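You operate a simulated robot arm through the tools that you are given. There is no shell and no other tool. Be economical: measure what you need, move in short steps, check, and stop when the job is done.

You are at the controls of a simulated two-armed robot. One attempt, no reset.

JOB
Add the matching loose sweet to the jar on the gift order card, close it and crate it.
Fine: hold the jar while its lid turns; the lid ends tight. Set down upright: what you pick out.
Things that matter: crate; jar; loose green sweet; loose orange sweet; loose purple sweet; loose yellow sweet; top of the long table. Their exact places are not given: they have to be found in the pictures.

Only the result counts: the job must be done as asked and must still hold three seconds after the hand-in. Knocking over, shifting, dropping, spilling or breaking anything else fails it. A push-on lid holds only when it is set on centred and level and pressed home; a screw cap is set on level and turned clockwise until tight.

ROBOT AND FRAMES
Two 7-joint arms with two-finger parallel grippers on one trunk, on a base that drives. Base frame: it is fixed to the floor where the robot stands at the start and does not move with it; the origin is under the middle of the robot, x ahead of it, y to its left, z up. Lengths are in mm, angles in rad, forces in N, time in s.
The left shoulder is at the start at [60, 143, 926], the right one opposite. With the tool pointing down near the work surface each hand reaches from about 320 to 740 mm from the robot's upright axis, wherever it stands, measured 20 degrees to its own side. Places, roughly: crate [600, -800, 800]; top of the long table [700, -500, 800]. Payload 1.57 kg a hand.
The TCP of each hand is the grasp point between the finger pads, 30 mm short of the fingertips. In the tool frame z runs along the fingers and y along their closing line. The gripper opens to 110 mm. The fingers are 24 mm wide and 12 mm thick; the gripper's body (48 by 112 mm) begins 78 mm behind the TCP.
Orientation is that of the tool frame in the base frame, as a unit quaternion [x, y, z, w]. With the fingers straight down and closing along the base's y, the tool's x points along the base's -x, its y along +y and its z along -z.

CONTROLS
- The arms move only by the tool step_arm. It takes "left_steps", "right_steps" or both (then of equal length, played together; a hand with none holds still); each is a list of rows, each a list of 3 entries, a list of its own where there are three numbers: the shift along the tool's x, y, z in units of 250 mm (1.0 is 250 mm), then the turn, a rotation vector about the tool's x, y, z in units of 60 degrees (1.0 is 60 degrees), then the finger opening in mm, from 0 to 110. In form: [[[tx, ty, tz], [rx, ry, rz], grip], ...]. A call has 1 to 20 rows; each row is the pose to reach, as a shift and turn from the pose commanded when the call began, along the tool's axes at that moment. A call with a number of a shift or a turn outside -1 to 1 is refused whole. Each row takes 0.2 s and may step no farther than 50 mm and 0.15 rad from the row before; otherwise, or with a gripper value out of range, the whole call is refused. A pose out of reach is approached as far as the arm can. The call stops where the force on the tool passes 40 N (or 10 N more than at its start, if that is more) or the arm is blocked; 0.2 s more then pass. The fingers move at their own pace (about 45 mm/s each) and stop on an object; they squeeze with about 33 N. The grip force told is the motor's: it shows also when the fingers shut on nothing. Time passes only in rows, and 0.2 s behind the last, so rows that repeat a pose let the fingers close. The reply holds the time, the measured pose of the TCP, the force on the tool along the base axes, the opening and the grip force, in the units named above and with some noise, with the torque about the TCP (base axes, N m) and any sound that the robot's microphone picked up, and new pictures: "views" is both (left out), scene, wrist or none (wrist: the cameras of the hands that moved).
- Cameras (640 x 400 px; columns grow to the right, rows downward): "scene" is now at [51.5, 9.3, 1537.8]; the picture's right is [0.13, -0.99, -0.00], its down [-0.71, -0.10, -0.69] and it looks along [0.69, 0.09, -0.72] (base axes); focal length 230 px, centre (320, 200). "left" rides on the left gripper at [70, -16, -141] in its tool frame; the picture's right is [0.23, 0.97, 0.00], its down [-0.86, 0.20, -0.48] and it looks along [-0.47, 0.11, 0.88] (tool axes); focal length 222 px, centre (320, 200). "right" rides on the right gripper at [70, 16, -141] in its tool frame; the picture's right is [-0.23, 0.97, 0.00], its down [-0.85, -0.20, -0.48] and it looks along [-0.47, -0.11, 0.88] (tool axes); focal length 222 px, centre (320, 200).
- lift_body(by): slides the trunk up (or, below 0, down) by that many mm; the arms and the scene camera ride with it, the base frame stays. It gives what a move gives, with no picture.
- drive_base(legs): drives the robot by 1 to 6 legs, each [ahead, left, turn to the left] in mm, mm and rad, along the robot's own axes; the way and the turn of a leg run together, so that a leg with both is an arc; at most 1500 mm and 3.142 rad a leg. The arms and the cameras ride along, it lands a little off, and it stops where it bumps. It gives what a move gives, and a new picture of the scene camera.
- aim_head(pan, tilt): turns the head with the scene camera to pan (to the left, within 1.501 rad either way) and tilt (down, from -0.506 to 1.204), counted from straight ahead of the robot. It gives what a move gives, and a new picture of the scene camera.
- measure_at(camera, pixels): for up to 12 pixels [column, row] of the newest picture of that camera ("zoom" is the newest enlarged one), the place [x, y, z] in the base frame of the surface seen there, good to about 3 mm. It takes no simulated time.
- close_up(camera, box): a new picture of the part [left, top, right, bottom] of that camera's present view, enlarged. It takes no simulated time.
- close_job(): hands the job in; it is judged then, once.

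Keep the steps short. Do not move on a guess: measure, check each grasp and each placing, and mend mistakes. In all there are 80 turns and 260 pictures (those below and enlarged ones count). Leave the grippers open and the arms clear of the work at the hand-in unless told otherwise, and finish with a single line.

The tools are called after "Request:" as a command line: name --argument value ..., lists and objects as JSON in quotes. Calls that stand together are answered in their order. step_arm: Moves the arms, as the interface text tells. Its arguments: {"type":"object","properties":{"left_steps":{"type":"array"},"right_steps":{"type":"array"},"views":{"type":"string","enum":["both","scene","wrist","none"]}},"required":[]} The other tools are called the same way: lift_body (by) slides the trunk up or down; drive_base (legs) drives the base; aim_head (pan, tilt) turns the head that bears the scene camera; measure_at (camera, pixels) gives the place of the surface under pixels of a picture; close_up (camera, box) takes an enlarged picture of a part of a camera's view; close_job () hands the job in.

At the start:

```text
t: 0.0
left_tool_pos: [521.8, 105.0, 1092.5]
left_tool_rot: [0.0, 1.0, 0.0, 0.001]
left_ft_force: [0.8, -0.6, -0.4]
left_ft_torque: [0.0, 0.01, -0.02]
left_finger_gap: 110.1
left_gripper_force: 0.1
right_tool_pos: [463.6, -357.8, 1091.9]
right_tool_rot: [0.0, 1.0, 0.0, 0.001]
right_ft_force: [0.3, 0.7, -0.6]
right_ft_torque: [-0.05, 0.03, -0.03]
right_finger_gap: 110.0
right_gripper_force: 0.1
trunk travel left (down, up): [-525.0, 65.0]
robot x, y, heading: [-0.8, 2.6, -0.0]
head pan, tilt: [0.134, 0.805]
```

scene: 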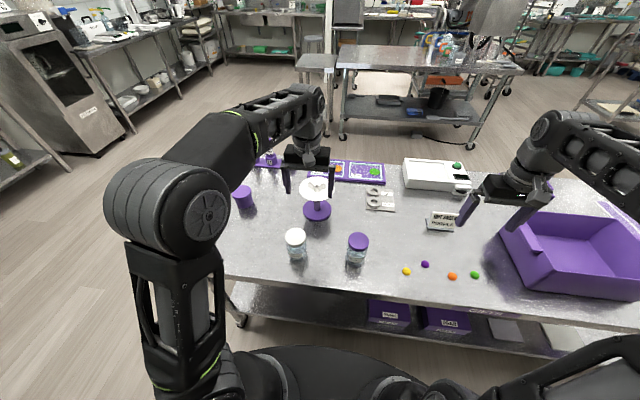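
right: 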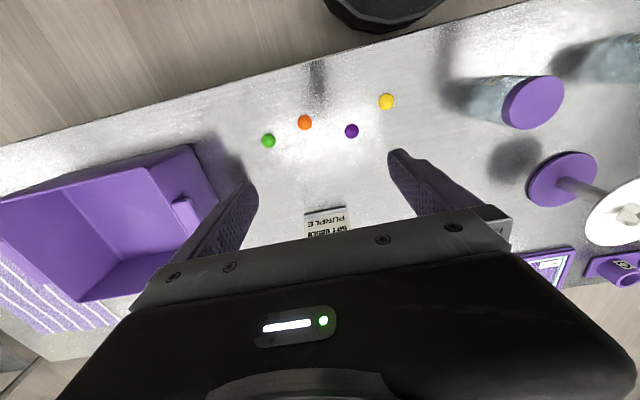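
left: 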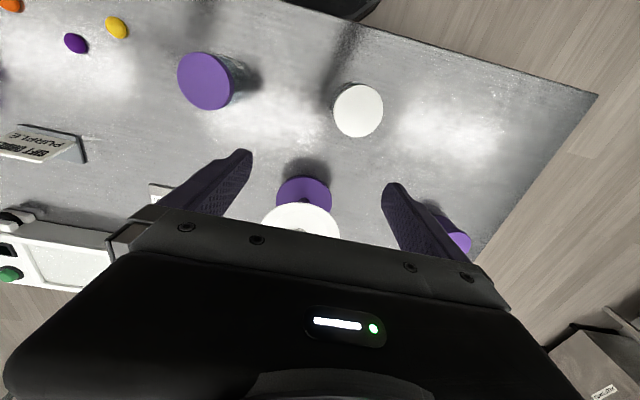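

I see a card at (442,220), two jars at (296,243) white lid and (357,248) purple lid, and four sweets. I'll enlarge the card and the jars.

Request:
close_up --camera "scene" --box '[400, 190, 500, 250]'

Request:
close_up --camera "scene" --box '[260, 210, 400, 290]'

Request:
close_up --camera "scene" --box '[220, 140, 400, 220]'

Request:
measure_at --camera "scene" --pixels '[[407, 271], [425, 264], [452, 276], [475, 274], [296, 234], [357, 240], [442, 220], [317, 210], [317, 190], [550, 240], [560, 270], [640, 290]]'

```text
6.40 times, centred on (450, 220) of scene
```

zoom: 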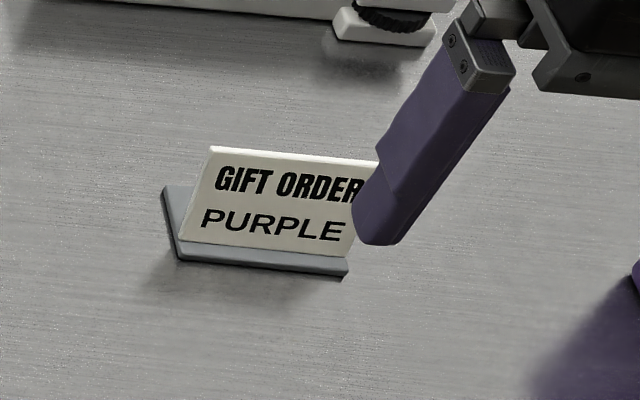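

```text
4.57 times, centred on (330, 250) of scene
```

zoom: 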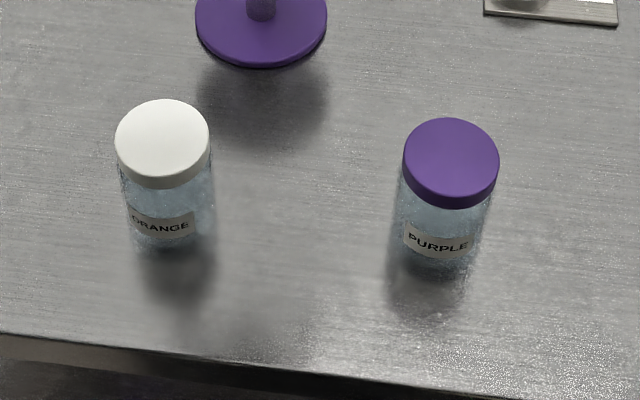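

```text
3.56 times, centred on (310, 180) of scene
```

zoom: 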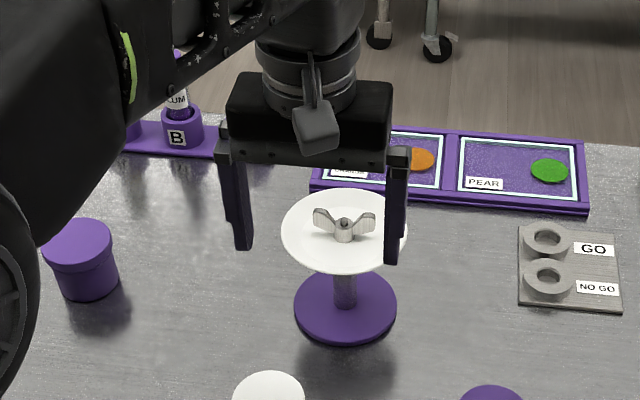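

```text
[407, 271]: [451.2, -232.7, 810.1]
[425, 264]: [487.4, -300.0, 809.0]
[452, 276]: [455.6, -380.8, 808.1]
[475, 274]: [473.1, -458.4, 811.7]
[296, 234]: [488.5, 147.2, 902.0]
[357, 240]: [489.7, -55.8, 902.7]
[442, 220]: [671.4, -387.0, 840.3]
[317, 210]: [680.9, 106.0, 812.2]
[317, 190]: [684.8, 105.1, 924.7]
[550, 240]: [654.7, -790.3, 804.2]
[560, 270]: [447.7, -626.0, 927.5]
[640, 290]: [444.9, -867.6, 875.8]
```

The card says PURPLE and the jar at (489,-56) is labelled PURPLE. I'll look closer at the jar and sweets through the wrist cameras, and measure the jar's lid edges.

Request:
close_up --camera "right" --box '[430, 50, 590, 150]'

Request:
close_up --camera "left" --box '[160, 35, 280, 110]'

Request:
close_up --camera "scene" --box '[335, 225, 383, 273]'

Request:
close_up --camera "scene" --box '[390, 250, 490, 290]'

```text
4.00 times, centred on (510, 100) of right
```

zoom: 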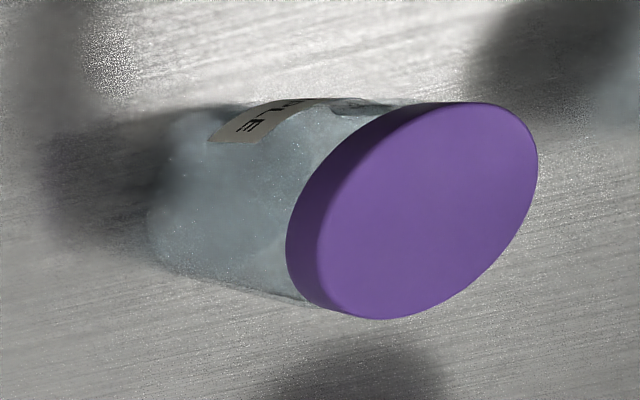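

```text
5.33 times, centred on (220, 72) of left
```

zoom: 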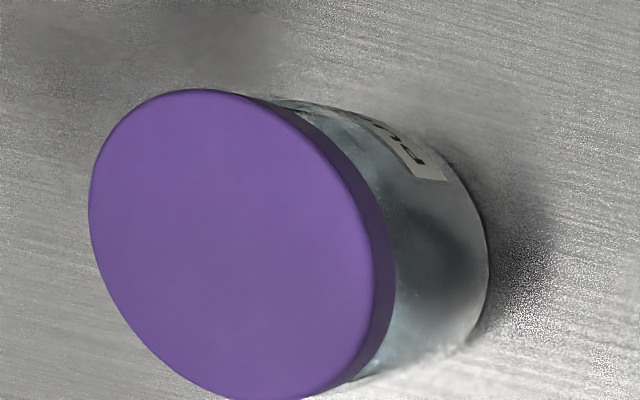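

```text
8.33 times, centred on (359, 249) of scene
```

zoom: 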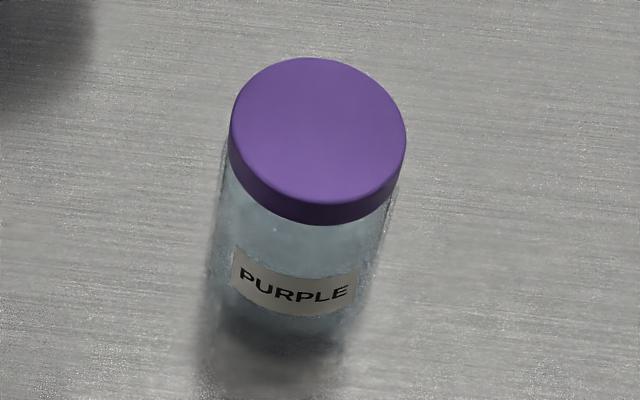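

```text
6.40 times, centred on (440, 270) of scene
```

zoom: 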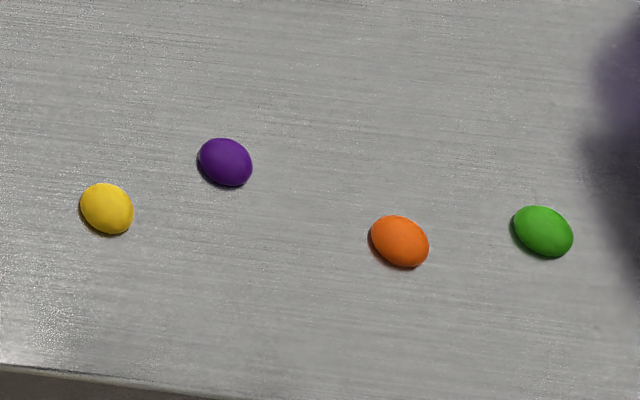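

I'll measure the lid's edge points, the jar's bottom, and the purple sweet's extents.

Request:
measure_at --camera "zoom" --pixels '[[203, 160], [225, 163], [247, 165], [225, 142], [225, 183], [300, 180]]'

Request:
measure_at --camera "scene" --pixels '[[348, 239], [367, 242], [358, 233], [356, 247], [357, 240], [355, 252], [355, 260], [354, 263], [358, 252]]'

Request:
measure_at --camera "left" --pixels '[[180, 78], [230, 85], [205, 55], [208, 106], [205, 80]]'

```text
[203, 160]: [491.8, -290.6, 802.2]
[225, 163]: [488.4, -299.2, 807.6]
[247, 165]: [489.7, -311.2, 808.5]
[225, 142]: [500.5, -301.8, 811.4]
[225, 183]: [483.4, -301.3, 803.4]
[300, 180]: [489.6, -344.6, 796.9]
```

```text
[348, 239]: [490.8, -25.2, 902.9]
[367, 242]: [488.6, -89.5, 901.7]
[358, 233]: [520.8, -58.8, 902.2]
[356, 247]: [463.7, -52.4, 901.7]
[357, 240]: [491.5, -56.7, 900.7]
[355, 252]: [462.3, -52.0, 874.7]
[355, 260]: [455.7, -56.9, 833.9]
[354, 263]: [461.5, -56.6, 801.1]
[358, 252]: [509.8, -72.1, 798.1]
```

```text
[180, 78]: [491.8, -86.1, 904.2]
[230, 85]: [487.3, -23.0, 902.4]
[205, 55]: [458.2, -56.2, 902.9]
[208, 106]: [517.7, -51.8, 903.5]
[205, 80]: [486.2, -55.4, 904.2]
```

The lid centre is about (490,-57) with a diameter of about 66 and its top at 902. The purple sweet is at (490,-301). The plan is to hold the jar body with the right hand from the right at a 25° downward tilt, and turn the lid with the left hand. I'll reorient the right hand first.

Request:
step_arm --right_steps '[[[-0.015, 0.06, 0.075], [-0.06, 0.06, 0.0945], 110], [[-0.03, 0.12, 0.15], [-0.12, 0.12, 0.189], 110], [[-0.045, 0.185, 0.225], [-0.18, 0.18, 0.283], 110], [[-0.06, 0.247, 0.3], [-0.241, 0.241, 0.378], 110], [[-0.075, 0.31, 0.375], [-0.301, 0.301, 0.472], 110], [[-0.09, 0.37, 0.45], [-0.361, 0.361, 0.567], 110], [[-0.106, 0.432, 0.528], [-0.421, 0.421, 0.661], 110]]' --views "none"

Request:
step_arm --right_steps '[[[0, 0, 0], [-0.06, 0.06, 0.0945], 110], [[0, 0, 0], [-0.12, 0.12, 0.189], 110], [[0, 0, 0], [-0.18, 0.18, 0.283], 110], [[0, 0, 0], [-0.241, 0.241, 0.378], 110], [[0, 0, 0], [-0.301, 0.301, 0.472], 110], [[0, 0, 0], [-0.361, 0.361, 0.567], 110], [[0, 0, 0], [-0.421, 0.421, 0.661], 110]]' --views "both"

```text
t: 1.6
left_tool_pos: [524.0, 104.5, 1091.2]
left_tool_rot: [0.0, 1.0, 0.001, -0.001]
left_ft_force: [0.1, -0.3, -0.6]
left_ft_torque: [0.03, 0.04, 0.0]
left_finger_gap: 110.1
left_gripper_force: 0.1
right_tool_pos: [487.7, -250.8, 956.3]
right_tool_rot: [0.336, 0.892, 0.214, -0.212]
right_ft_force: [0.5, -0.2, -0.1]
right_ft_torque: [0.01, 0.05, 0.04]
right_finger_gap: 110.2
right_gripper_force: 0.0
right hand out of reach, approached as far as the arm can: row 2, 3, 4, 5, 6
trunk travel left (down, up): [-525.0, 65.0]
robot x, y, heading: [-2.3, 2.2, -0.001]
head pan, tilt: [0.134, 0.805]
```

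```text
t: 3.2
left_tool_pos: [522.0, 104.9, 1092.1]
left_tool_rot: [-0.001, 1.0, 0.0, 0.0]
left_ft_force: [-1.0, 0.1, -0.6]
left_ft_torque: [0.0, 0.01, 0.0]
left_finger_gap: 110.3
left_gripper_force: 0.1
right_tool_pos: [491.8, -249.4, 959.5]
right_tool_rot: [0.597, 0.595, 0.38, -0.38]
right_ft_force: [0.7, -0.6, -0.3]
right_ft_torque: [0.0, 0.05, 0.0]
right_finger_gap: 110.0
right_gripper_force: 0.0
right hand out of reach, approached as far as the arm can: row 1, 2, 3, 4
trunk travel left (down, up): [-525.0, 65.0]
robot x, y, heading: [1.8, 1.6, 0.002]
head pan, tilt: [0.134, 0.805]
```

scene: 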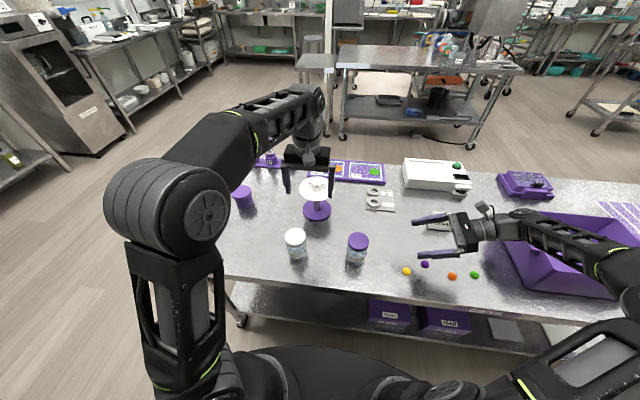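
right: 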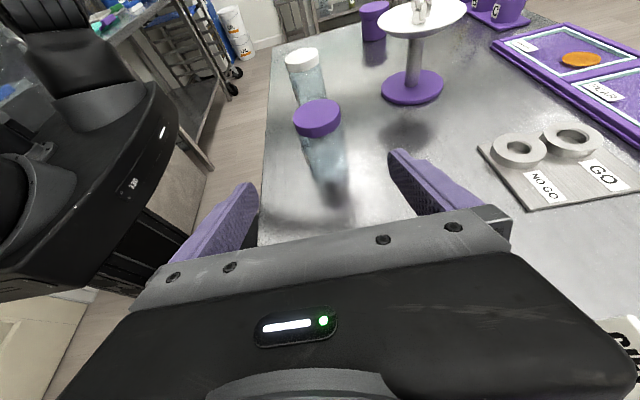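

The right hand is oriented as planned. Before lowering it, I'll check the forearm's height over the crate.

Request:
measure_at --camera "scene" --pixels '[[480, 230], [510, 225], [540, 232], [570, 242], [600, 258], [620, 265], [560, 285], [515, 245], [610, 300]]'

Request:
close_up --camera "scene" --box '[400, 170, 640, 400]'

```text
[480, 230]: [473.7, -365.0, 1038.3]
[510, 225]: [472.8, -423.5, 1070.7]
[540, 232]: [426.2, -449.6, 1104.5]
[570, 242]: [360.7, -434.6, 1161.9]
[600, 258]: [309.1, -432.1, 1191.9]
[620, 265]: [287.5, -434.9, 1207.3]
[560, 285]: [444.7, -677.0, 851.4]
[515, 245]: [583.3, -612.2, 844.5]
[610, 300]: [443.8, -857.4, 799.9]
```

```text
1.74 times, centred on (520, 285) of scene
```

zoom: 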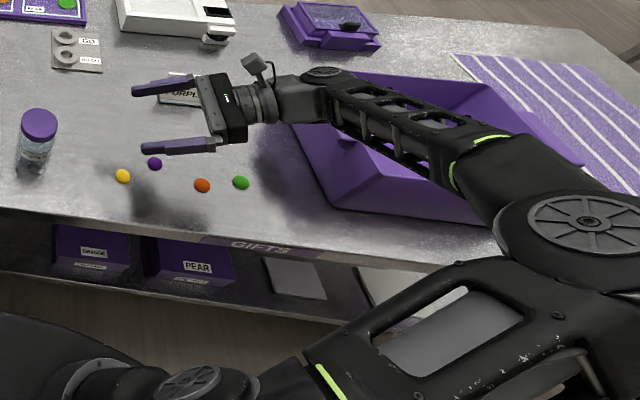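

The forearm is well above the crate. I'll move the right hand to 120 mm back along the approach line.

Request:
step_arm --right_steps '[[[-0.031, 0, 0.107], [0, 0, 0], 110], [[-0.062, 0, 0.214], [0, 0, 0], 110], [[-0.092, 0, 0.321], [0, 0, 0], 110], [[-0.123, 0, 0.428], [0, 0, 0], 110], [[-0.123, 0, 0.428], [0, 0, 0], 110]]' --views "wrist"

```text
t: 4.4
left_tool_pos: [521.6, 105.7, 1092.0]
left_tool_rot: [0.0, 1.0, 0.0, 0.001]
left_ft_force: [-0.4, 0.2, 0.4]
left_ft_torque: [0.03, -0.01, -0.01]
left_finger_gap: 109.9
left_gripper_force: 0.0
right_tool_pos: [490.0, -164.9, 885.5]
right_tool_rot: [0.596, 0.597, 0.379, -0.38]
right_ft_force: [0.2, -1.0, 0.1]
right_ft_torque: [-0.02, 0.0, 0.0]
right_finger_gap: 110.0
right_gripper_force: 0.0
trunk travel left (down, up): [-525.0, 65.0]
robot x, y, heading: [0.4, -0.9, 0.003]
head pan, tilt: [0.134, 0.805]
```

right: 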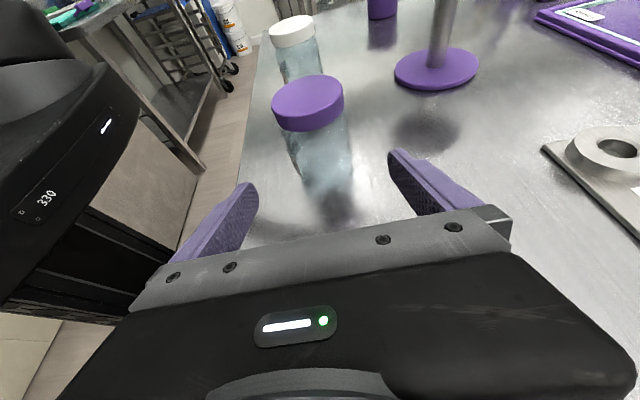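

The jar lies midway between the finger tips. I'll advance 119 mm along the fingers without closing yet.

Request:
step_arm --right_steps '[[[0, 0, 0.12], [0, 0, 0], 110], [[0, 0, 0.24], [0, 0, 0], 110], [[0, 0, 0.36], [0, 0, 0], 110], [[0, 0, 0.476], [0, 0, 0], 110], [[0, 0, 0.476], [0, 0, 0], 110]]' --views "both"

```text
t: 5.6
left_tool_pos: [521.9, 105.8, 1091.5]
left_tool_rot: [-0.001, 1.0, 0.001, 0.001]
left_ft_force: [0.2, 0.5, 0.6]
left_ft_torque: [-0.02, 0.02, 0.02]
left_finger_gap: 109.9
left_gripper_force: 0.0
right_tool_pos: [490.7, -54.9, 837.2]
right_tool_rot: [0.596, 0.596, 0.381, -0.379]
right_ft_force: [0.6, 0.7, -0.4]
right_ft_torque: [-0.01, 0.03, -0.01]
right_finger_gap: 109.8
right_gripper_force: 0.1
trunk travel left (down, up): [-525.0, 65.0]
robot x, y, heading: [-3.2, -0.6, 0.001]
head pan, tilt: [0.134, 0.805]
```

scene: 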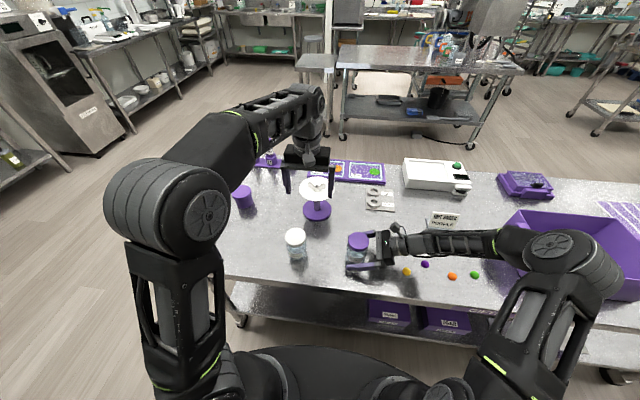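
right: 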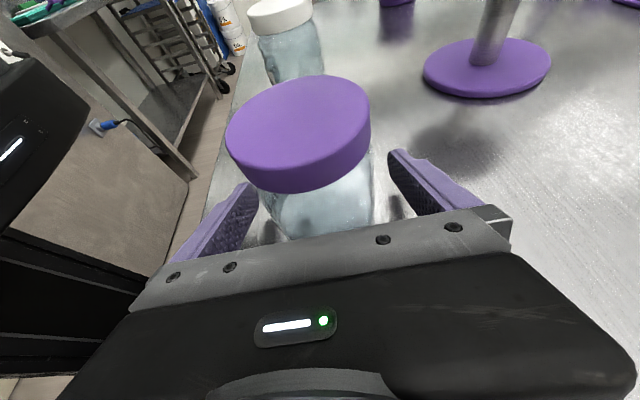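

The hand is in place. I'll measure the lid's edges from this view, check the elbow's height over the crate, and close the fingers.

Request:
measure_at --camera "right" --pixels '[[230, 135], [366, 105], [300, 130], [300, 80], [312, 165], [312, 189], [285, 220], [360, 205]]'

Request:
measure_at --camera "scene" --pixels '[[550, 250], [500, 240], [430, 245], [570, 290]]'

Request:
close_up --camera "scene" --box '[330, 210, 430, 280]'

```text
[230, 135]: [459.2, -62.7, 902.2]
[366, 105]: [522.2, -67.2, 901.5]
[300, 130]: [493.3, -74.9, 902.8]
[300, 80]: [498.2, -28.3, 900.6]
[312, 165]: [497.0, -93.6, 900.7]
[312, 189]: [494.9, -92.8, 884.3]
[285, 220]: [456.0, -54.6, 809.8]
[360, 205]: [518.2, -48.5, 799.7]
```

```text
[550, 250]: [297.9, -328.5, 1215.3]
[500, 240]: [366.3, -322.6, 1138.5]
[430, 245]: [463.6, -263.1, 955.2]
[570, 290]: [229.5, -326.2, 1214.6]
```

```text
5.71 times, centred on (380, 245) of scene
```

zoom: 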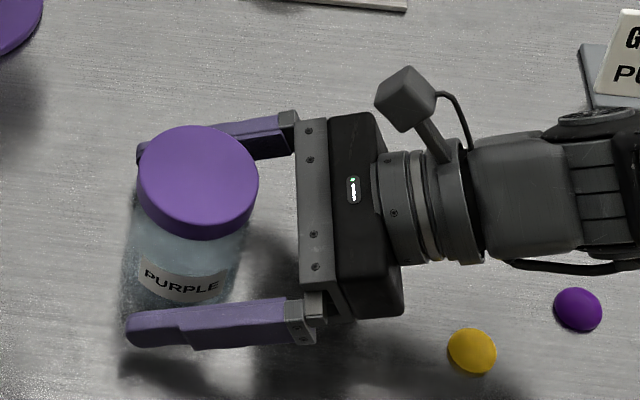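

The elbow is high (z≈1215). The lid skirt spans z 884–902 with its centre at (490.5,-58). I'll close the right fingers on the jar body.

Request:
step_arm --right_steps '[[[0, 0, 0], [0, 0, 0], 80], [[0, 0, 0], [0, 0, 0], 70], [[0, 0, 0], [0, 0, 0], 60], [[0, 0, 0], [0, 0, 0], 40], [[0, 0, 0], [0, 0, 0], 40]]' --views "wrist"

```text
t: 6.8
left_tool_pos: [521.9, 107.1, 1092.9]
left_tool_rot: [0.0, 1.0, 0.0, 0.0]
left_ft_force: [0.7, 0.3, 0.4]
left_ft_torque: [-0.01, 0.0, 0.01]
left_finger_gap: 109.9
left_gripper_force: 0.0
right_tool_pos: [489.7, -53.8, 836.3]
right_tool_rot: [0.597, 0.595, 0.381, -0.379]
right_ft_force: [-0.3, 0.7, 0.1]
right_ft_torque: [0.01, 0.03, 0.02]
right_finger_gap: 71.3
right_gripper_force: 32.9
trunk travel left (down, up): [-525.0, 65.0]
robot x, y, heading: [-3.6, 0.1, -0.001]
head pan, tilt: [0.134, 0.805]
```

right: 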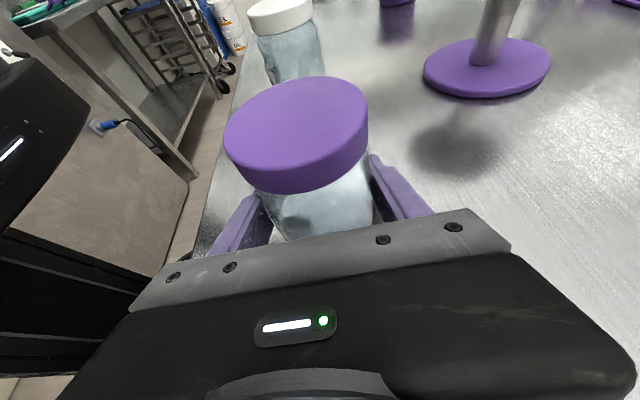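

The right hand holds the jar (gap 71, 33 N). Next I'll bring the left hand above the lid, pre-turned 60° clockwise so it has range to unscrew.

Request:
step_arm --left_steps '[[[0.016, -0.082, 0.05], [0, 0, 0.125], 110], [[0.032, -0.164, 0.1], [0, 0, 0.25], 110], [[0.047, -0.245, 0.15], [0, 0, 0.375], 110], [[0.063, -0.327, 0.2], [0, 0, 0.5], 110], [[0.079, -0.409, 0.25], [0, 0, 0.625], 110], [[0.095, -0.49, 0.3], [0, 0, 0.75], 110], [[0.11, -0.572, 0.35], [0, 0, 0.875], 110], [[0.126, -0.654, 0.4], [0, 0, 1.0], 110], [[0.126, -0.654, 0.4], [0, 0, 1.0], 110]]' --views "both"

```text
t: 8.8
left_tool_pos: [491.9, -58.0, 991.2]
left_tool_rot: [0.5, 0.866, 0.001, 0.0]
left_ft_force: [-0.2, -0.5, 0.1]
left_ft_torque: [-0.03, 0.02, 0.01]
left_finger_gap: 109.9
left_gripper_force: 0.0
right_tool_pos: [490.4, -54.4, 836.3]
right_tool_rot: [0.596, 0.596, 0.38, -0.38]
right_ft_force: [-0.1, -0.2, -1.0]
right_ft_torque: [0.04, -0.03, 0.01]
right_finger_gap: 71.0
right_gripper_force: 33.2
trunk travel left (down, up): [-525.0, 65.0]
robot x, y, heading: [0.6, 3.6, 0.001]
head pan, tilt: [0.134, 0.805]
```

scene: 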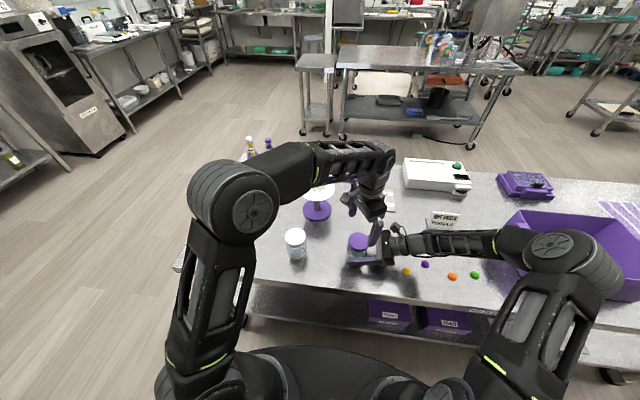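
left: 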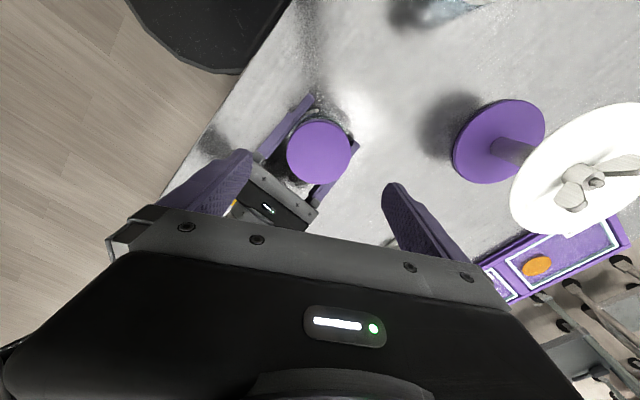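

The left hand is above the lid. I'll measure the lid from this camera to check centring.

Request:
measure_at --camera "left" --pixels '[[290, 153], [350, 153], [319, 124], [319, 181], [319, 153]]'

```text
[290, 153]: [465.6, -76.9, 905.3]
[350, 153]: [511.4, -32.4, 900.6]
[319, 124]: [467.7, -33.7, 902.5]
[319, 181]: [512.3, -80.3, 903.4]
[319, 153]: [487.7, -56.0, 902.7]
```

The centre is about (489.5,-56.5), within 2 mm of the hand's axis. I'll lower 85 mm to z≈906 and then close.

Request:
step_arm --left_steps '[[[0, 0, 0.12], [0, 0, 0], 110], [[0, 0, 0.22], [0, 0, 0], 110], [[0, 0, 0.3], [0, 0, 0], 110], [[0, 0, 0.34], [0, 0, 0], 110], [[0, 0, 0.34], [0, 0, 0], 110]]' --views "wrist"

Request:
close_up --camera "scene" --box '[320, 190, 440, 280]'

```text
t: 10.0
left_tool_pos: [491.9, -58.0, 907.2]
left_tool_rot: [0.5, 0.866, 0.0, 0.0]
left_ft_force: [0.9, 0.8, 0.7]
left_ft_torque: [0.0, -0.03, -0.03]
left_finger_gap: 109.8
left_gripper_force: 0.0
right_tool_pos: [490.0, -54.8, 837.2]
right_tool_rot: [0.597, 0.596, 0.381, -0.379]
right_ft_force: [-1.1, -0.2, 0.6]
right_ft_torque: [0.0, -0.03, 0.0]
right_finger_gap: 71.2
right_gripper_force: 33.4
trunk travel left (down, up): [-525.0, 65.0]
robot x, y, heading: [1.4, -0.4, 0.001]
head pan, tilt: [0.134, 0.805]
```

left: 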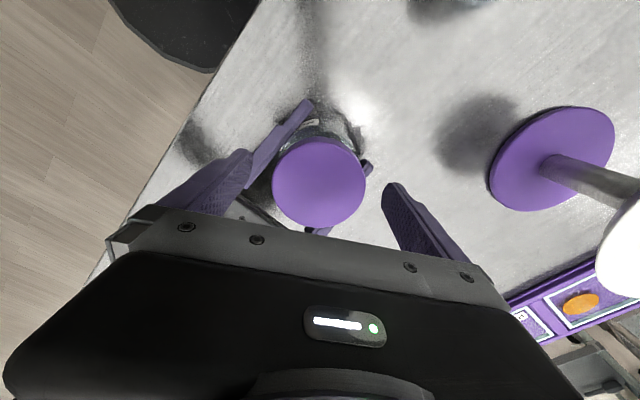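

```text
4.44 times, centred on (380, 235) of scene
```

zoom: 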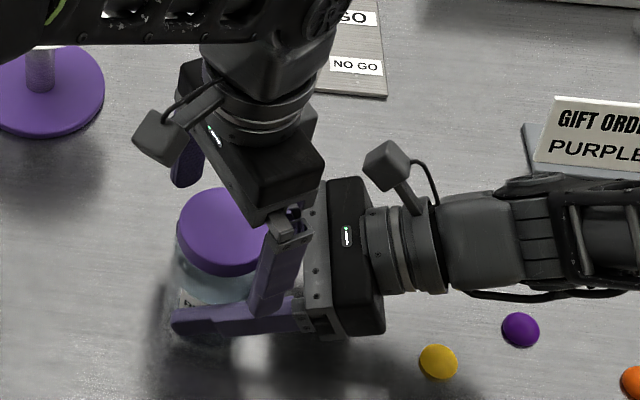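

The fingers straddle the lid cleanly. I'll close the left fingers on it.

Request:
step_arm --left_steps '[[[0, 0, 0], [0, 0, 0], 85], [[0, 0, 0], [0, 0, 0], 70], [[0, 0, 0], [0, 0, 0], 50], [[0, 0, 0], [0, 0, 0], 40], [[0, 0, 0], [0, 0, 0], 40]]' --views "none"

```text
t: 11.2
left_tool_pos: [491.2, -58.9, 907.4]
left_tool_rot: [0.5, 0.866, 0.001, 0.0]
left_ft_force: [-6.6, -3.6, 2.3]
left_ft_torque: [-0.08, 0.22, -0.06]
left_finger_gap: 67.7
left_gripper_force: 32.5
right_tool_pos: [490.7, -54.4, 836.7]
right_tool_rot: [0.597, 0.596, 0.38, -0.379]
right_ft_force: [7.9, 3.7, -2.2]
right_ft_torque: [-0.14, 0.35, 0.07]
right_finger_gap: 71.1
right_gripper_force: 32.8
trunk travel left (down, up): [-525.0, 65.0]
robot x, y, heading: [-2.8, 1.8, 0.002]
head pan, tilt: [0.134, 0.805]
```

The lid is gripped (gap 67.7) with a small side load of about 7 N along the closing line. I'll ease that by 1.7 mm and turn the lid 60° counter-clockwise.

Request:
step_arm --left_steps '[[[0, -0.007, 0], [0, 0, 0], 40], [[0, -0.007, 0], [0, 0, -0.125], 40], [[0, -0.007, 0], [0, 0, -0.25], 40], [[0, -0.007, 0], [0, 0, -0.375], 40], [[0, -0.007, 0], [0, 0, -0.5], 40], [[0, -0.007, 0], [0, 0, -0.625], 40], [[0, -0.007, 0], [0, 0, -0.75], 40], [[0, -0.007, 0], [0, 0, -0.875], 40], [[0, -0.007, 0], [0, 0, -1.0], 40]]' --views "scene"

```text
t: 13.2
left_tool_pos: [490.1, -58.1, 907.3]
left_tool_rot: [-0.002, 1.0, 0.0, 0.002]
left_ft_force: [8.2, 0.4, 15.8]
left_ft_torque: [-0.08, -0.05, -0.16]
left_finger_gap: 67.4
left_gripper_force: 33.2
right_tool_pos: [489.8, -54.3, 836.4]
right_tool_rot: [0.597, 0.597, 0.379, -0.38]
right_ft_force: [-8.3, 1.0, -3.6]
right_ft_torque: [0.25, -0.35, 0.12]
right_finger_gap: 70.9
right_gripper_force: 32.8
trunk travel left (down, up): [-525.0, 65.0]
robot x, y, heading: [1.8, 1.8, -0.003]
head pan, tilt: [0.134, 0.805]
```

scene: 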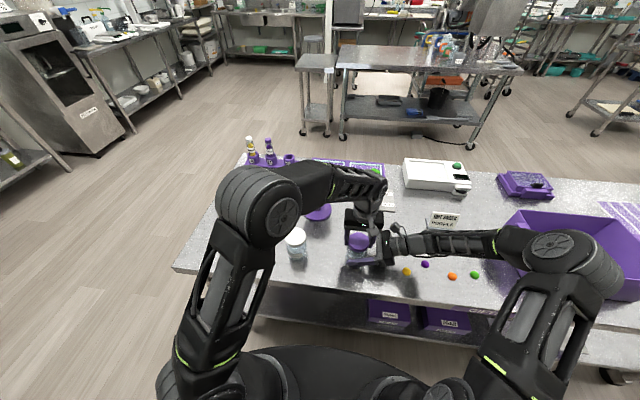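

The upward push of 16 N on the left hand shows the lid rising, so it is unscrewing. I'll continue another 60° while following upward 1.2 mm.

Request:
step_arm --left_steps '[[[-0.003, 0, -0.0025], [0, 0, 0], 40], [[-0.003, 0, -0.0025], [0, 0, -0.125], 40], [[-0.003, 0, -0.003], [0, 0, -0.25], 40], [[-0.003, 0, -0.0035], [0, 0, -0.375], 40], [[-0.003, 0, -0.004], [0, 0, -0.5], 40], [[-0.003, 0, -0.004], [0, 0, -0.625], 40], [[-0.003, 0, -0.0045], [0, 0, -0.75], 40], [[-0.003, 0, -0.005], [0, 0, -0.875], 40], [[-0.003, 0, -0.005], [0, 0, -1.0], 40]]' --views "none"

```text
t: 15.2
left_tool_pos: [489.2, -59.9, 907.1]
left_tool_rot: [-0.501, 0.866, 0.0, 0.002]
left_ft_force: [8.7, 2.8, 10.7]
left_ft_torque: [0.06, -0.18, -0.04]
left_finger_gap: 67.1
left_gripper_force: 33.1
right_tool_pos: [489.5, -55.8, 835.7]
right_tool_rot: [0.596, 0.596, 0.381, -0.38]
right_ft_force: [-10.4, -2.8, -4.3]
right_ft_torque: [-0.03, -0.37, -0.06]
right_finger_gap: 71.2
right_gripper_force: 33.2
trunk travel left (down, up): [-525.0, 65.0]
robot x, y, heading: [-1.8, -0.4, -0.001]
head pan, tilt: [0.134, 0.805]
```

Steady. I'll try a further 60° in the same grip, checking for reach.

Request:
step_arm --left_steps '[[[0, 0.003, -0.003], [0, 0, 0], 40], [[0, 0.003, -0.003], [0, 0, -0.125], 40], [[0, 0.003, -0.0035], [0, 0, -0.25], 40], [[0, 0.003, -0.004], [0, 0, -0.375], 40], [[0, 0.003, -0.004], [0, 0, -0.5], 40], [[0, 0.003, -0.0045], [0, 0, -0.625], 40], [[0, 0.003, -0.005], [0, 0, -0.75], 40], [[0, 0.003, -0.005], [0, 0, -0.875], 40], [[0, 0.003, -0.005], [0, 0, -1.0], 40]]' --views "both"

```text
t: 17.2
left_tool_pos: [489.2, -57.7, 910.0]
left_tool_rot: [0.867, -0.499, 0.001, 0.0]
left_ft_force: [14.6, -2.1, 1.8]
left_ft_torque: [-0.05, -0.46, -0.02]
left_finger_gap: 67.5
left_gripper_force: 33.1
right_tool_pos: [489.7, -54.2, 837.2]
right_tool_rot: [0.597, 0.596, 0.38, -0.38]
right_ft_force: [-15.4, 2.7, 0.3]
right_ft_torque: [-0.13, -0.48, -0.04]
right_finger_gap: 71.2
right_gripper_force: 33.0
trunk travel left (down, up): [-525.0, 65.0]
robot x, y, heading: [1.4, -1.2, 0.002]
head pan, tilt: [0.134, 0.805]
```

scene: 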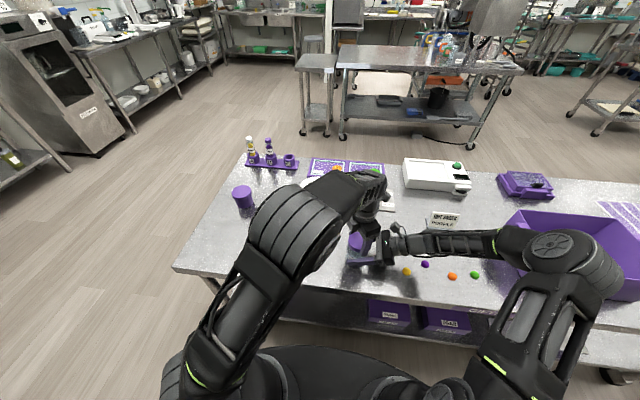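
left: 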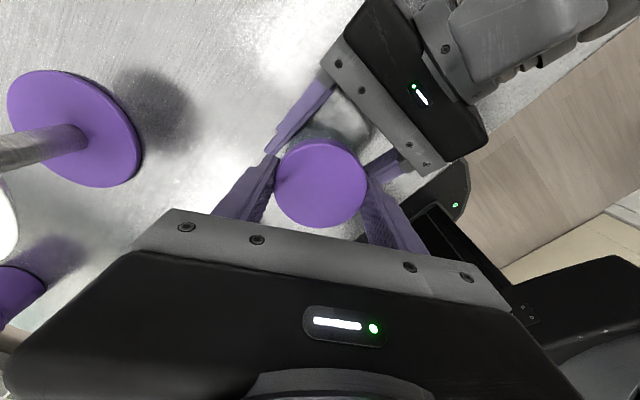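

Now at 180° in total. I'll relieve the side load and test with a 2 mm lift to see whether the thread has released.

Request:
step_arm --left_steps '[[[0.003, -0.006, 0], [0, 0, 0], 40], [[0.003, -0.006, -0.004], [0, 0, 0], 40], [[0.003, -0.006, -0.008], [0, 0, 0], 40]]' --views "none"

```text
t: 18.0
left_tool_pos: [490.2, -57.5, 909.9]
left_tool_rot: [0.866, -0.499, -0.001, -0.001]
left_ft_force: [9.2, -4.5, -6.1]
left_ft_torque: [-0.06, -0.47, 0.02]
left_finger_gap: 67.4
left_gripper_force: 33.4
right_tool_pos: [491.1, -54.2, 837.0]
right_tool_rot: [0.596, 0.597, 0.38, -0.379]
right_ft_force: [-8.4, 4.1, 5.6]
right_ft_torque: [-0.25, -0.1, -0.07]
right_finger_gap: 71.2
right_gripper_force: 33.7
trunk travel left (down, up): [-525.0, 65.0]
robot x, y, heading: [1.1, 1.4, 0.003]
head pan, tilt: [0.134, 0.805]
```

A pull of only 6 N, so this is unclear. I'll turn another 60° while rising 1 mm, and then test again.

Request:
step_arm --left_steps '[[[0, 0, 0], [0, 0, -0.125], 40], [[0, 0, -0.001], [0, 0, -0.25], 40], [[0, 0, -0.001], [0, 0, -0.375], 40], [[0, 0, -0.002], [0, 0, -0.5], 40], [[0, 0, -0.003], [0, 0, -0.625], 40], [[0, 0, -0.003], [0, 0, -0.75], 40], [[0, 0, -0.004], [0, 0, -0.875], 40], [[0, 0, -0.004], [0, 0, -1.0], 40]]' --views "none"

```text
t: 19.8
left_tool_pos: [490.6, -57.8, 911.1]
left_tool_rot: [1.0, -0.001, -0.001, 0.0]
left_ft_force: [5.1, -5.9, -13.8]
left_ft_torque: [-0.2, -0.14, -0.04]
left_finger_gap: 67.3
left_gripper_force: 33.7
right_tool_pos: [490.4, -55.0, 836.8]
right_tool_rot: [0.596, 0.597, 0.38, -0.379]
right_ft_force: [-5.2, 6.5, 12.1]
right_ft_torque: [-0.29, -0.18, 0.0]
right_finger_gap: 71.0
right_gripper_force: 33.1
trunk travel left (down, up): [-525.0, 65.0]
robot x, y, heading: [-2.4, 2.4, 0.002]
head pan, tilt: [0.134, 0.805]
```

Still threaded (a 14 N downward pull). The arm still has turning range, so I'll turn another 60° at the same height.

Request:
step_arm --left_steps '[[[0, 0, 0], [0, 0, -0.125], 40], [[0, 0, 0], [0, 0, -0.25], 40], [[0, 0, 0], [0, 0, -0.375], 40], [[0, 0, 0], [0, 0, -0.5], 40], [[0, 0, 0], [0, 0, -0.625], 40], [[0, 0, 0], [0, 0, -0.75], 40], [[0, 0, 0], [0, 0, -0.875], 40], [[0, 0, 0], [0, 0, -1.0], 40]]' --views "both"

```text
t: 20.2
left_tool_pos: [486.2, -48.3, 910.5]
left_tool_rot: [0.999, 0.037, 0.01, 0.012]
left_ft_force: [-2.6, 1.7, 6.9]
left_ft_torque: [-0.05, 0.28, -0.03]
left_finger_gap: 67.1
left_gripper_force: 33.1
left hand out of reach, approached as far as the arm can: row 1
right_tool_pos: [488.2, -50.7, 837.7]
right_tool_rot: [0.593, 0.598, 0.379, -0.383]
right_ft_force: [-2.2, -2.4, 3.1]
right_ft_torque: [0.49, 0.12, 0.17]
right_finger_gap: 71.2
right_gripper_force: 33.0
trunk travel left (down, up): [-525.0, 65.0]
robot x, y, heading: [-0.4, -1.8, -0.001]
head pan, tilt: [0.134, 0.805]
stopped in row 1 (left hand): the force on the tool passed its limit (the readings are from after the stop); the commanded pose is now the measured one
```

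scene: 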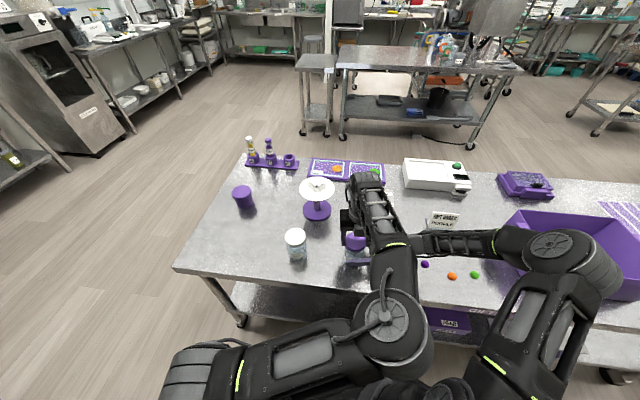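
left: 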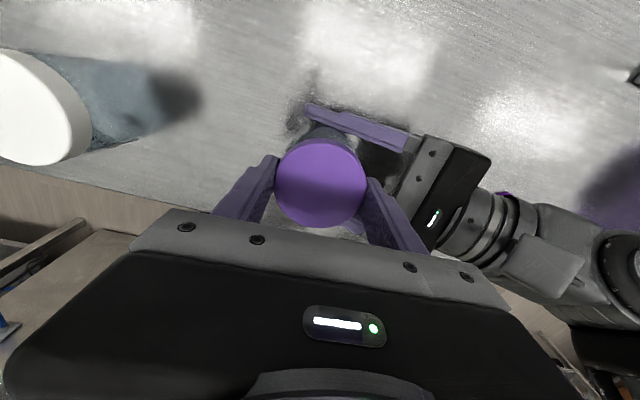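

The left arm reached its limit and stopped. It nudged slightly, but both grips hold. I'll open the left fingers just clear of the lid (to 80) and rise 80 mm.

Request:
step_arm --left_steps '[[[0, 0, 0], [0, 0, 0], 80], [[0, 0, 0], [0, 0, 0], 80], [[0, 0, -0.06], [0, 0, 0], 80], [[0, 0, -0.16], [0, 0, 0], 80], [[0, 0, -0.32], [0, 0, 0], 80], [[0, 0, -0.32], [0, 0, 0], 80]]' --views "both"

```text
t: 21.6
left_tool_pos: [475.0, -20.8, 973.2]
left_tool_rot: [0.999, 0.036, 0.012, 0.014]
left_ft_force: [-0.4, 0.0, 0.1]
left_ft_torque: [-0.01, 0.0, 0.02]
left_finger_gap: 79.9
left_gripper_force: 0.1
left hand out of reach, approached as far as the arm can: row 3, 4, 5, 6
right_tool_pos: [487.2, -50.3, 836.9]
right_tool_rot: [0.593, 0.598, 0.38, -0.383]
right_ft_force: [0.9, 1.2, 10.7]
right_ft_torque: [0.42, 0.11, -0.01]
right_finger_gap: 71.3
right_gripper_force: 32.9
trunk travel left (down, up): [-525.0, 65.0]
robot x, y, heading: [4.2, 2.6, -0.0]
head pan, tilt: [0.134, 0.805]
```

scene: 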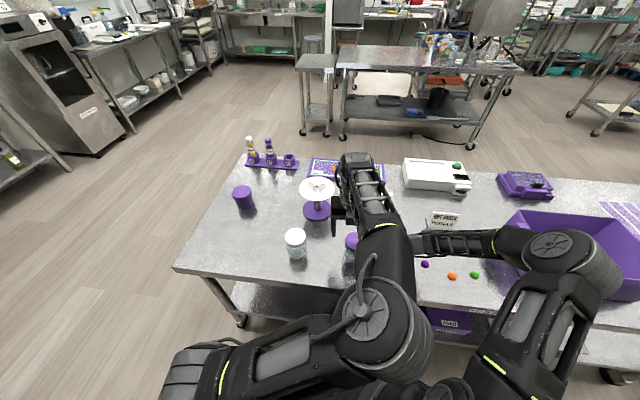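
left: 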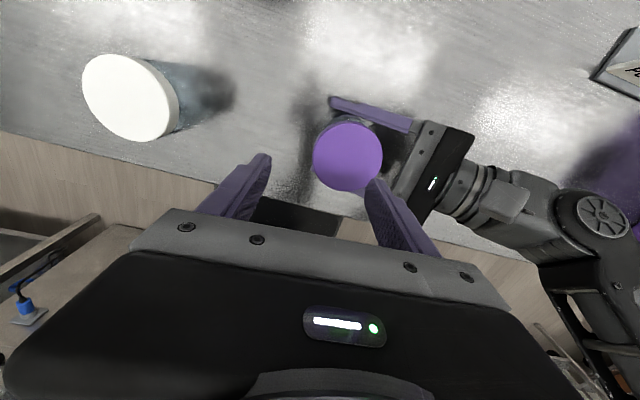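

The left hand is clear of the lid. I'll rotate it back clockwise while rising and recentring.

Request:
step_arm --left_steps '[[[0, 0, -0.08], [0, 0, 0.1], 100], [[0.0, 0, -0.15], [0, 0, 0.2], 100], [[0.01, 0.03, -0.15], [0, 0, 0.3], 100], [[0.02, 0.05, -0.15], [0, 0, 0.42], 100], [[0.03, 0.07, -0.15], [0, 0, 0.54], 100], [[0.04, 0.09, -0.15], [0, 0, 0.66], 100], [[0.045, 0.11, -0.15], [0, 0, 0.78], 100], [[0.048, 0.124, -0.15], [0, 0, 0.9], 100], [[0.048, 0.124, -0.15], [0, 0, 1.0], 100]]' --views "scene"

```text
t: 23.6
left_tool_pos: [491.2, -48.7, 1011.6]
left_tool_rot: [0.883, -0.468, 0.014, 0.006]
left_ft_force: [0.4, 0.2, 0.0]
left_ft_torque: [0.0, 0.0, 0.01]
left_finger_gap: 100.0
left_gripper_force: 0.1
right_tool_pos: [486.8, -51.4, 837.6]
right_tool_rot: [0.593, 0.598, 0.38, -0.383]
right_ft_force: [2.1, 1.8, 12.1]
right_ft_torque: [0.51, 0.03, -0.1]
right_finger_gap: 70.7
right_gripper_force: 33.1
trunk travel left (down, up): [-525.0, 65.0]
robot x, y, heading: [-1.6, 1.0, 0.003]
head pan, tilt: [0.134, 0.805]
```

scene: 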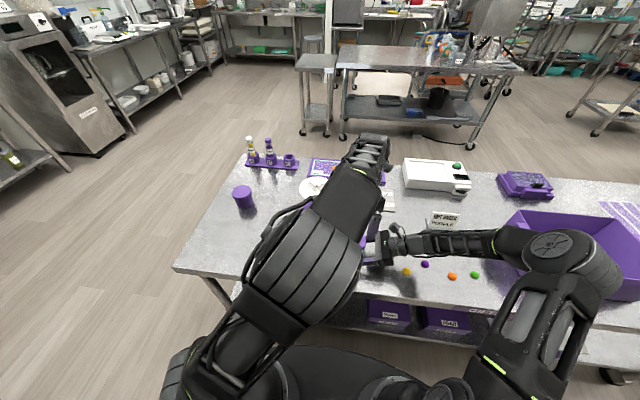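

I'll level a 1.7° residual tilt, then keep rotating back towards the +60° orientation.

Request:
step_arm --left_steps '[[[0, 0, 0], [-0.002, -0.029, 0], 110], [[0, 0, 0], [-0.002, -0.029, 0], 110]]' --views "none"

Request:
step_arm --left_steps '[[[0, 0, 0], [0, 0, 0.125], 110], [[0, 0, 0], [0, 0, 0.25], 110], [[0, 0, 0], [0, 0, 0.375], 110], [[0, 0, 0], [0, 0, 0.5], 110], [[0, 0, 0], [0, 0, 0.625], 110], [[0, 0, 0], [0, 0, 0.75], 110], [[0, 0, 0], [0, 0, 0.875], 110], [[0, 0, 0], [0, 0, 1.0], 110]]' --views "none"

Request:
step_arm --left_steps '[[[0, 0, 0], [0, 0, 0.125], 110], [[0, 0, 0], [0, 0, 0.25], 110], [[0, 0, 0], [0, 0, 0.375], 110], [[0, 0, 0], [0, 0, 0.5], 110], [[0, 0, 0], [0, 0, 0.625], 110], [[0, 0, 0], [0, 0, 0.75], 110], [[0, 0, 0], [0, 0, 0.875], 110], [[0, 0, 0], [0, 0, 1.0], 110]]' --views "none"

Request:
step_arm --left_steps '[[[0, 0, 0], [0, 0, 0.125], 110], [[0, 0, 0], [0, 0, 0.25], 110], [[0, 0, 0], [0, 0, 0.375], 110], [[0, 0, 0], [0, 0, 0.5], 110], [[0, 0, 0], [0, 0, 0.625], 110], [[0, 0, 0], [0, 0, 0.75], 110], [[0, 0, 0], [0, 0, 0.875], 110], [[0, 0, 0], [0, 0, 1.0], 110]]' --views "both"

```text
t: 24.2
left_tool_pos: [490.2, -49.6, 1012.7]
left_tool_rot: [0.885, -0.466, -0.002, -0.001]
left_ft_force: [-0.3, 0.2, 0.1]
left_ft_torque: [-0.01, 0.01, 0.03]
left_finger_gap: 110.1
left_gripper_force: 0.0
right_tool_pos: [487.6, -51.0, 837.6]
right_tool_rot: [0.593, 0.598, 0.379, -0.382]
right_ft_force: [1.6, 1.7, 12.2]
right_ft_torque: [0.52, -0.03, -0.05]
right_finger_gap: 70.8
right_gripper_force: 32.7
trunk travel left (down, up): [-525.0, 65.0]
robot x, y, heading: [1.6, -1.0, 0.002]
head pan, tilt: [0.134, 0.805]
```

```text
t: 26.0
left_tool_pos: [490.2, -50.3, 1012.8]
left_tool_rot: [-0.532, 0.847, 0.001, 0.001]
left_ft_force: [-0.1, 0.1, 0.2]
left_ft_torque: [-0.01, 0.02, -0.01]
left_finger_gap: 110.0
left_gripper_force: 0.1
right_tool_pos: [487.9, -51.6, 837.2]
right_tool_rot: [0.593, 0.599, 0.378, -0.383]
right_ft_force: [0.2, 1.0, 10.7]
right_ft_torque: [0.41, 0.04, 0.0]
right_finger_gap: 70.8
right_gripper_force: 32.7
trunk travel left (down, up): [-525.0, 65.0]
robot x, y, heading: [1.2, -0.5, -0.007]
head pan, tilt: [0.134, 0.805]
```

```text
t: 27.8
left_tool_pos: [490.9, -49.3, 1011.3]
left_tool_rot: [-0.036, 0.999, 0.001, 0.0]
left_ft_force: [0.6, -0.1, -0.1]
left_ft_torque: [0.01, 0.02, 0.0]
left_finger_gap: 110.0
left_gripper_force: 0.2
right_tool_pos: [487.3, -50.9, 836.5]
right_tool_rot: [0.594, 0.598, 0.379, -0.382]
right_ft_force: [0.1, 0.3, 7.2]
right_ft_torque: [0.3, 0.03, -0.01]
right_finger_gap: 71.0
right_gripper_force: 32.4
trunk travel left (down, up): [-525.0, 65.0]
robot x, y, heading: [0.1, -3.8, -0.001]
head pan, tilt: [0.134, 0.805]
```

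```text
t: 29.6
left_tool_pos: [489.8, -49.5, 1012.4]
left_tool_rot: [0.468, 0.884, 0.0, -0.001]
left_ft_force: [-0.9, 0.1, -0.1]
left_ft_torque: [0.01, -0.02, 0.03]
left_finger_gap: 109.9
left_gripper_force: 0.0
right_tool_pos: [488.4, -52.2, 837.1]
right_tool_rot: [0.593, 0.598, 0.379, -0.383]
right_ft_force: [-0.8, -1.2, 5.2]
right_ft_torque: [0.22, 0.05, 0.01]
right_finger_gap: 70.8
right_gripper_force: 33.3
trunk travel left (down, up): [-525.0, 65.0]
robot x, y, heading: [1.7, 2.8, 0.003]
head pan, tilt: [0.134, 0.805]
```

scene: 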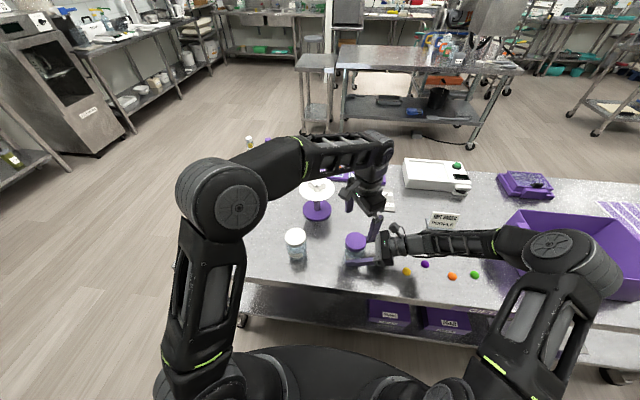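
left: 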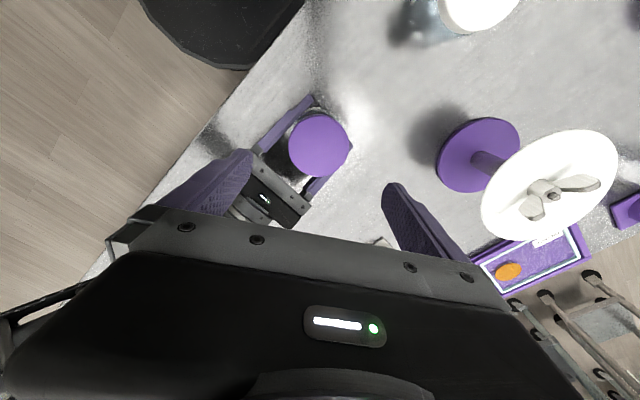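

I'll check the lid's position and level from both cameras.

Request:
measure_at --camera "left" --pixels '[[290, 145], [347, 145], [319, 117], [319, 174], [319, 145], [300, 125], [338, 165]]'

Request:
close_up --camera "scene" --box '[320, 215, 400, 275]'

Request:
close_up --camera "right" --box '[180, 50, 440, 250]'

```text
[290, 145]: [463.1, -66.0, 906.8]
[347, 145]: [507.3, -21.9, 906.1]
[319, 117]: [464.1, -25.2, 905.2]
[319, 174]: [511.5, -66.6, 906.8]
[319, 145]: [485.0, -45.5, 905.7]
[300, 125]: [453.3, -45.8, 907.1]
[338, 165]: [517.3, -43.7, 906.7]
```

```text
6.67 times, centred on (360, 245) of scene
```

zoom: 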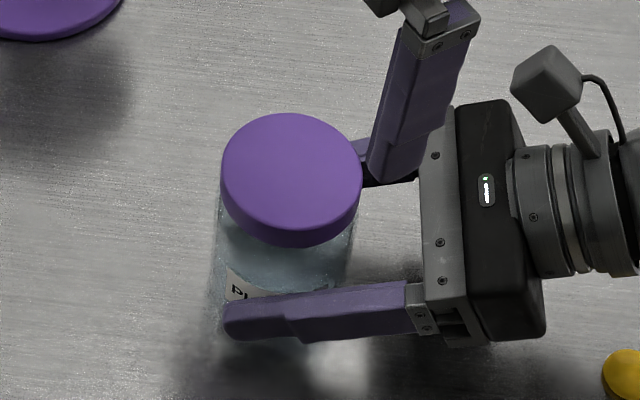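

```text
2.00 times, centred on (310, 150) of right
```

zoom: 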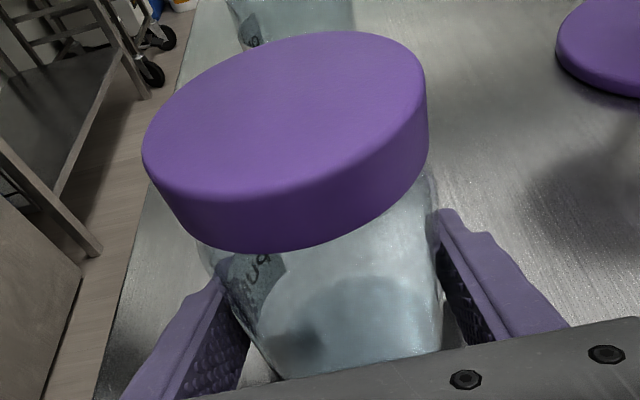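

The lid is level at z 906 (it rose about 4 mm), centre (485.5,-45.5). I'll go down centred on it and grip.

Request:
step_arm --left_steps '[[[0.023, -0.006, 0.1], [0, 0, 0], 110], [[0.023, -0.006, 0.2], [0, 0, 0], 110], [[0.023, -0.006, 0.3], [0, 0, 0], 110], [[0.023, -0.006, 0.37], [0, 0, 0], 110], [[0.023, -0.006, 0.404], [0, 0, 0], 110], [[0.023, -0.006, 0.404], [0, 0, 0], 85], [[0.023, -0.006, 0.404], [0, 0, 0], 70], [[0.023, -0.006, 0.404], [0, 0, 0], 55], [[0.023, -0.006, 0.404], [0, 0, 0], 40], [[0.023, -0.006, 0.404], [0, 0, 0], 40]]' --views "scene"

```text
t: 31.8
left_tool_pos: [485.6, -45.5, 910.5]
left_tool_rot: [0.468, 0.884, 0.0, -0.002]
left_ft_force: [-4.5, -4.3, 0.4]
left_ft_torque: [-0.06, 0.12, -0.06]
left_finger_gap: 67.3
left_gripper_force: 32.6
right_tool_pos: [488.4, -51.1, 837.7]
right_tool_rot: [0.593, 0.598, 0.379, -0.383]
right_ft_force: [3.5, 3.5, 2.0]
right_ft_torque: [-0.1, 0.26, 0.03]
right_finger_gap: 71.2
right_gripper_force: 33.0
trunk travel left (down, up): [-525.0, 65.0]
robot x, y, heading: [0.3, 0.6, -0.001]
head pan, tilt: [0.134, 0.805]
```

scene: 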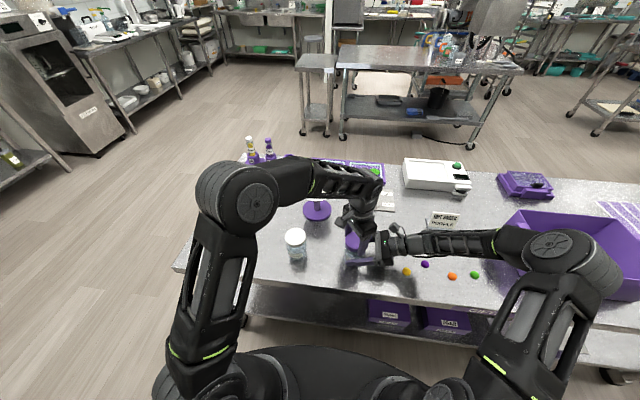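

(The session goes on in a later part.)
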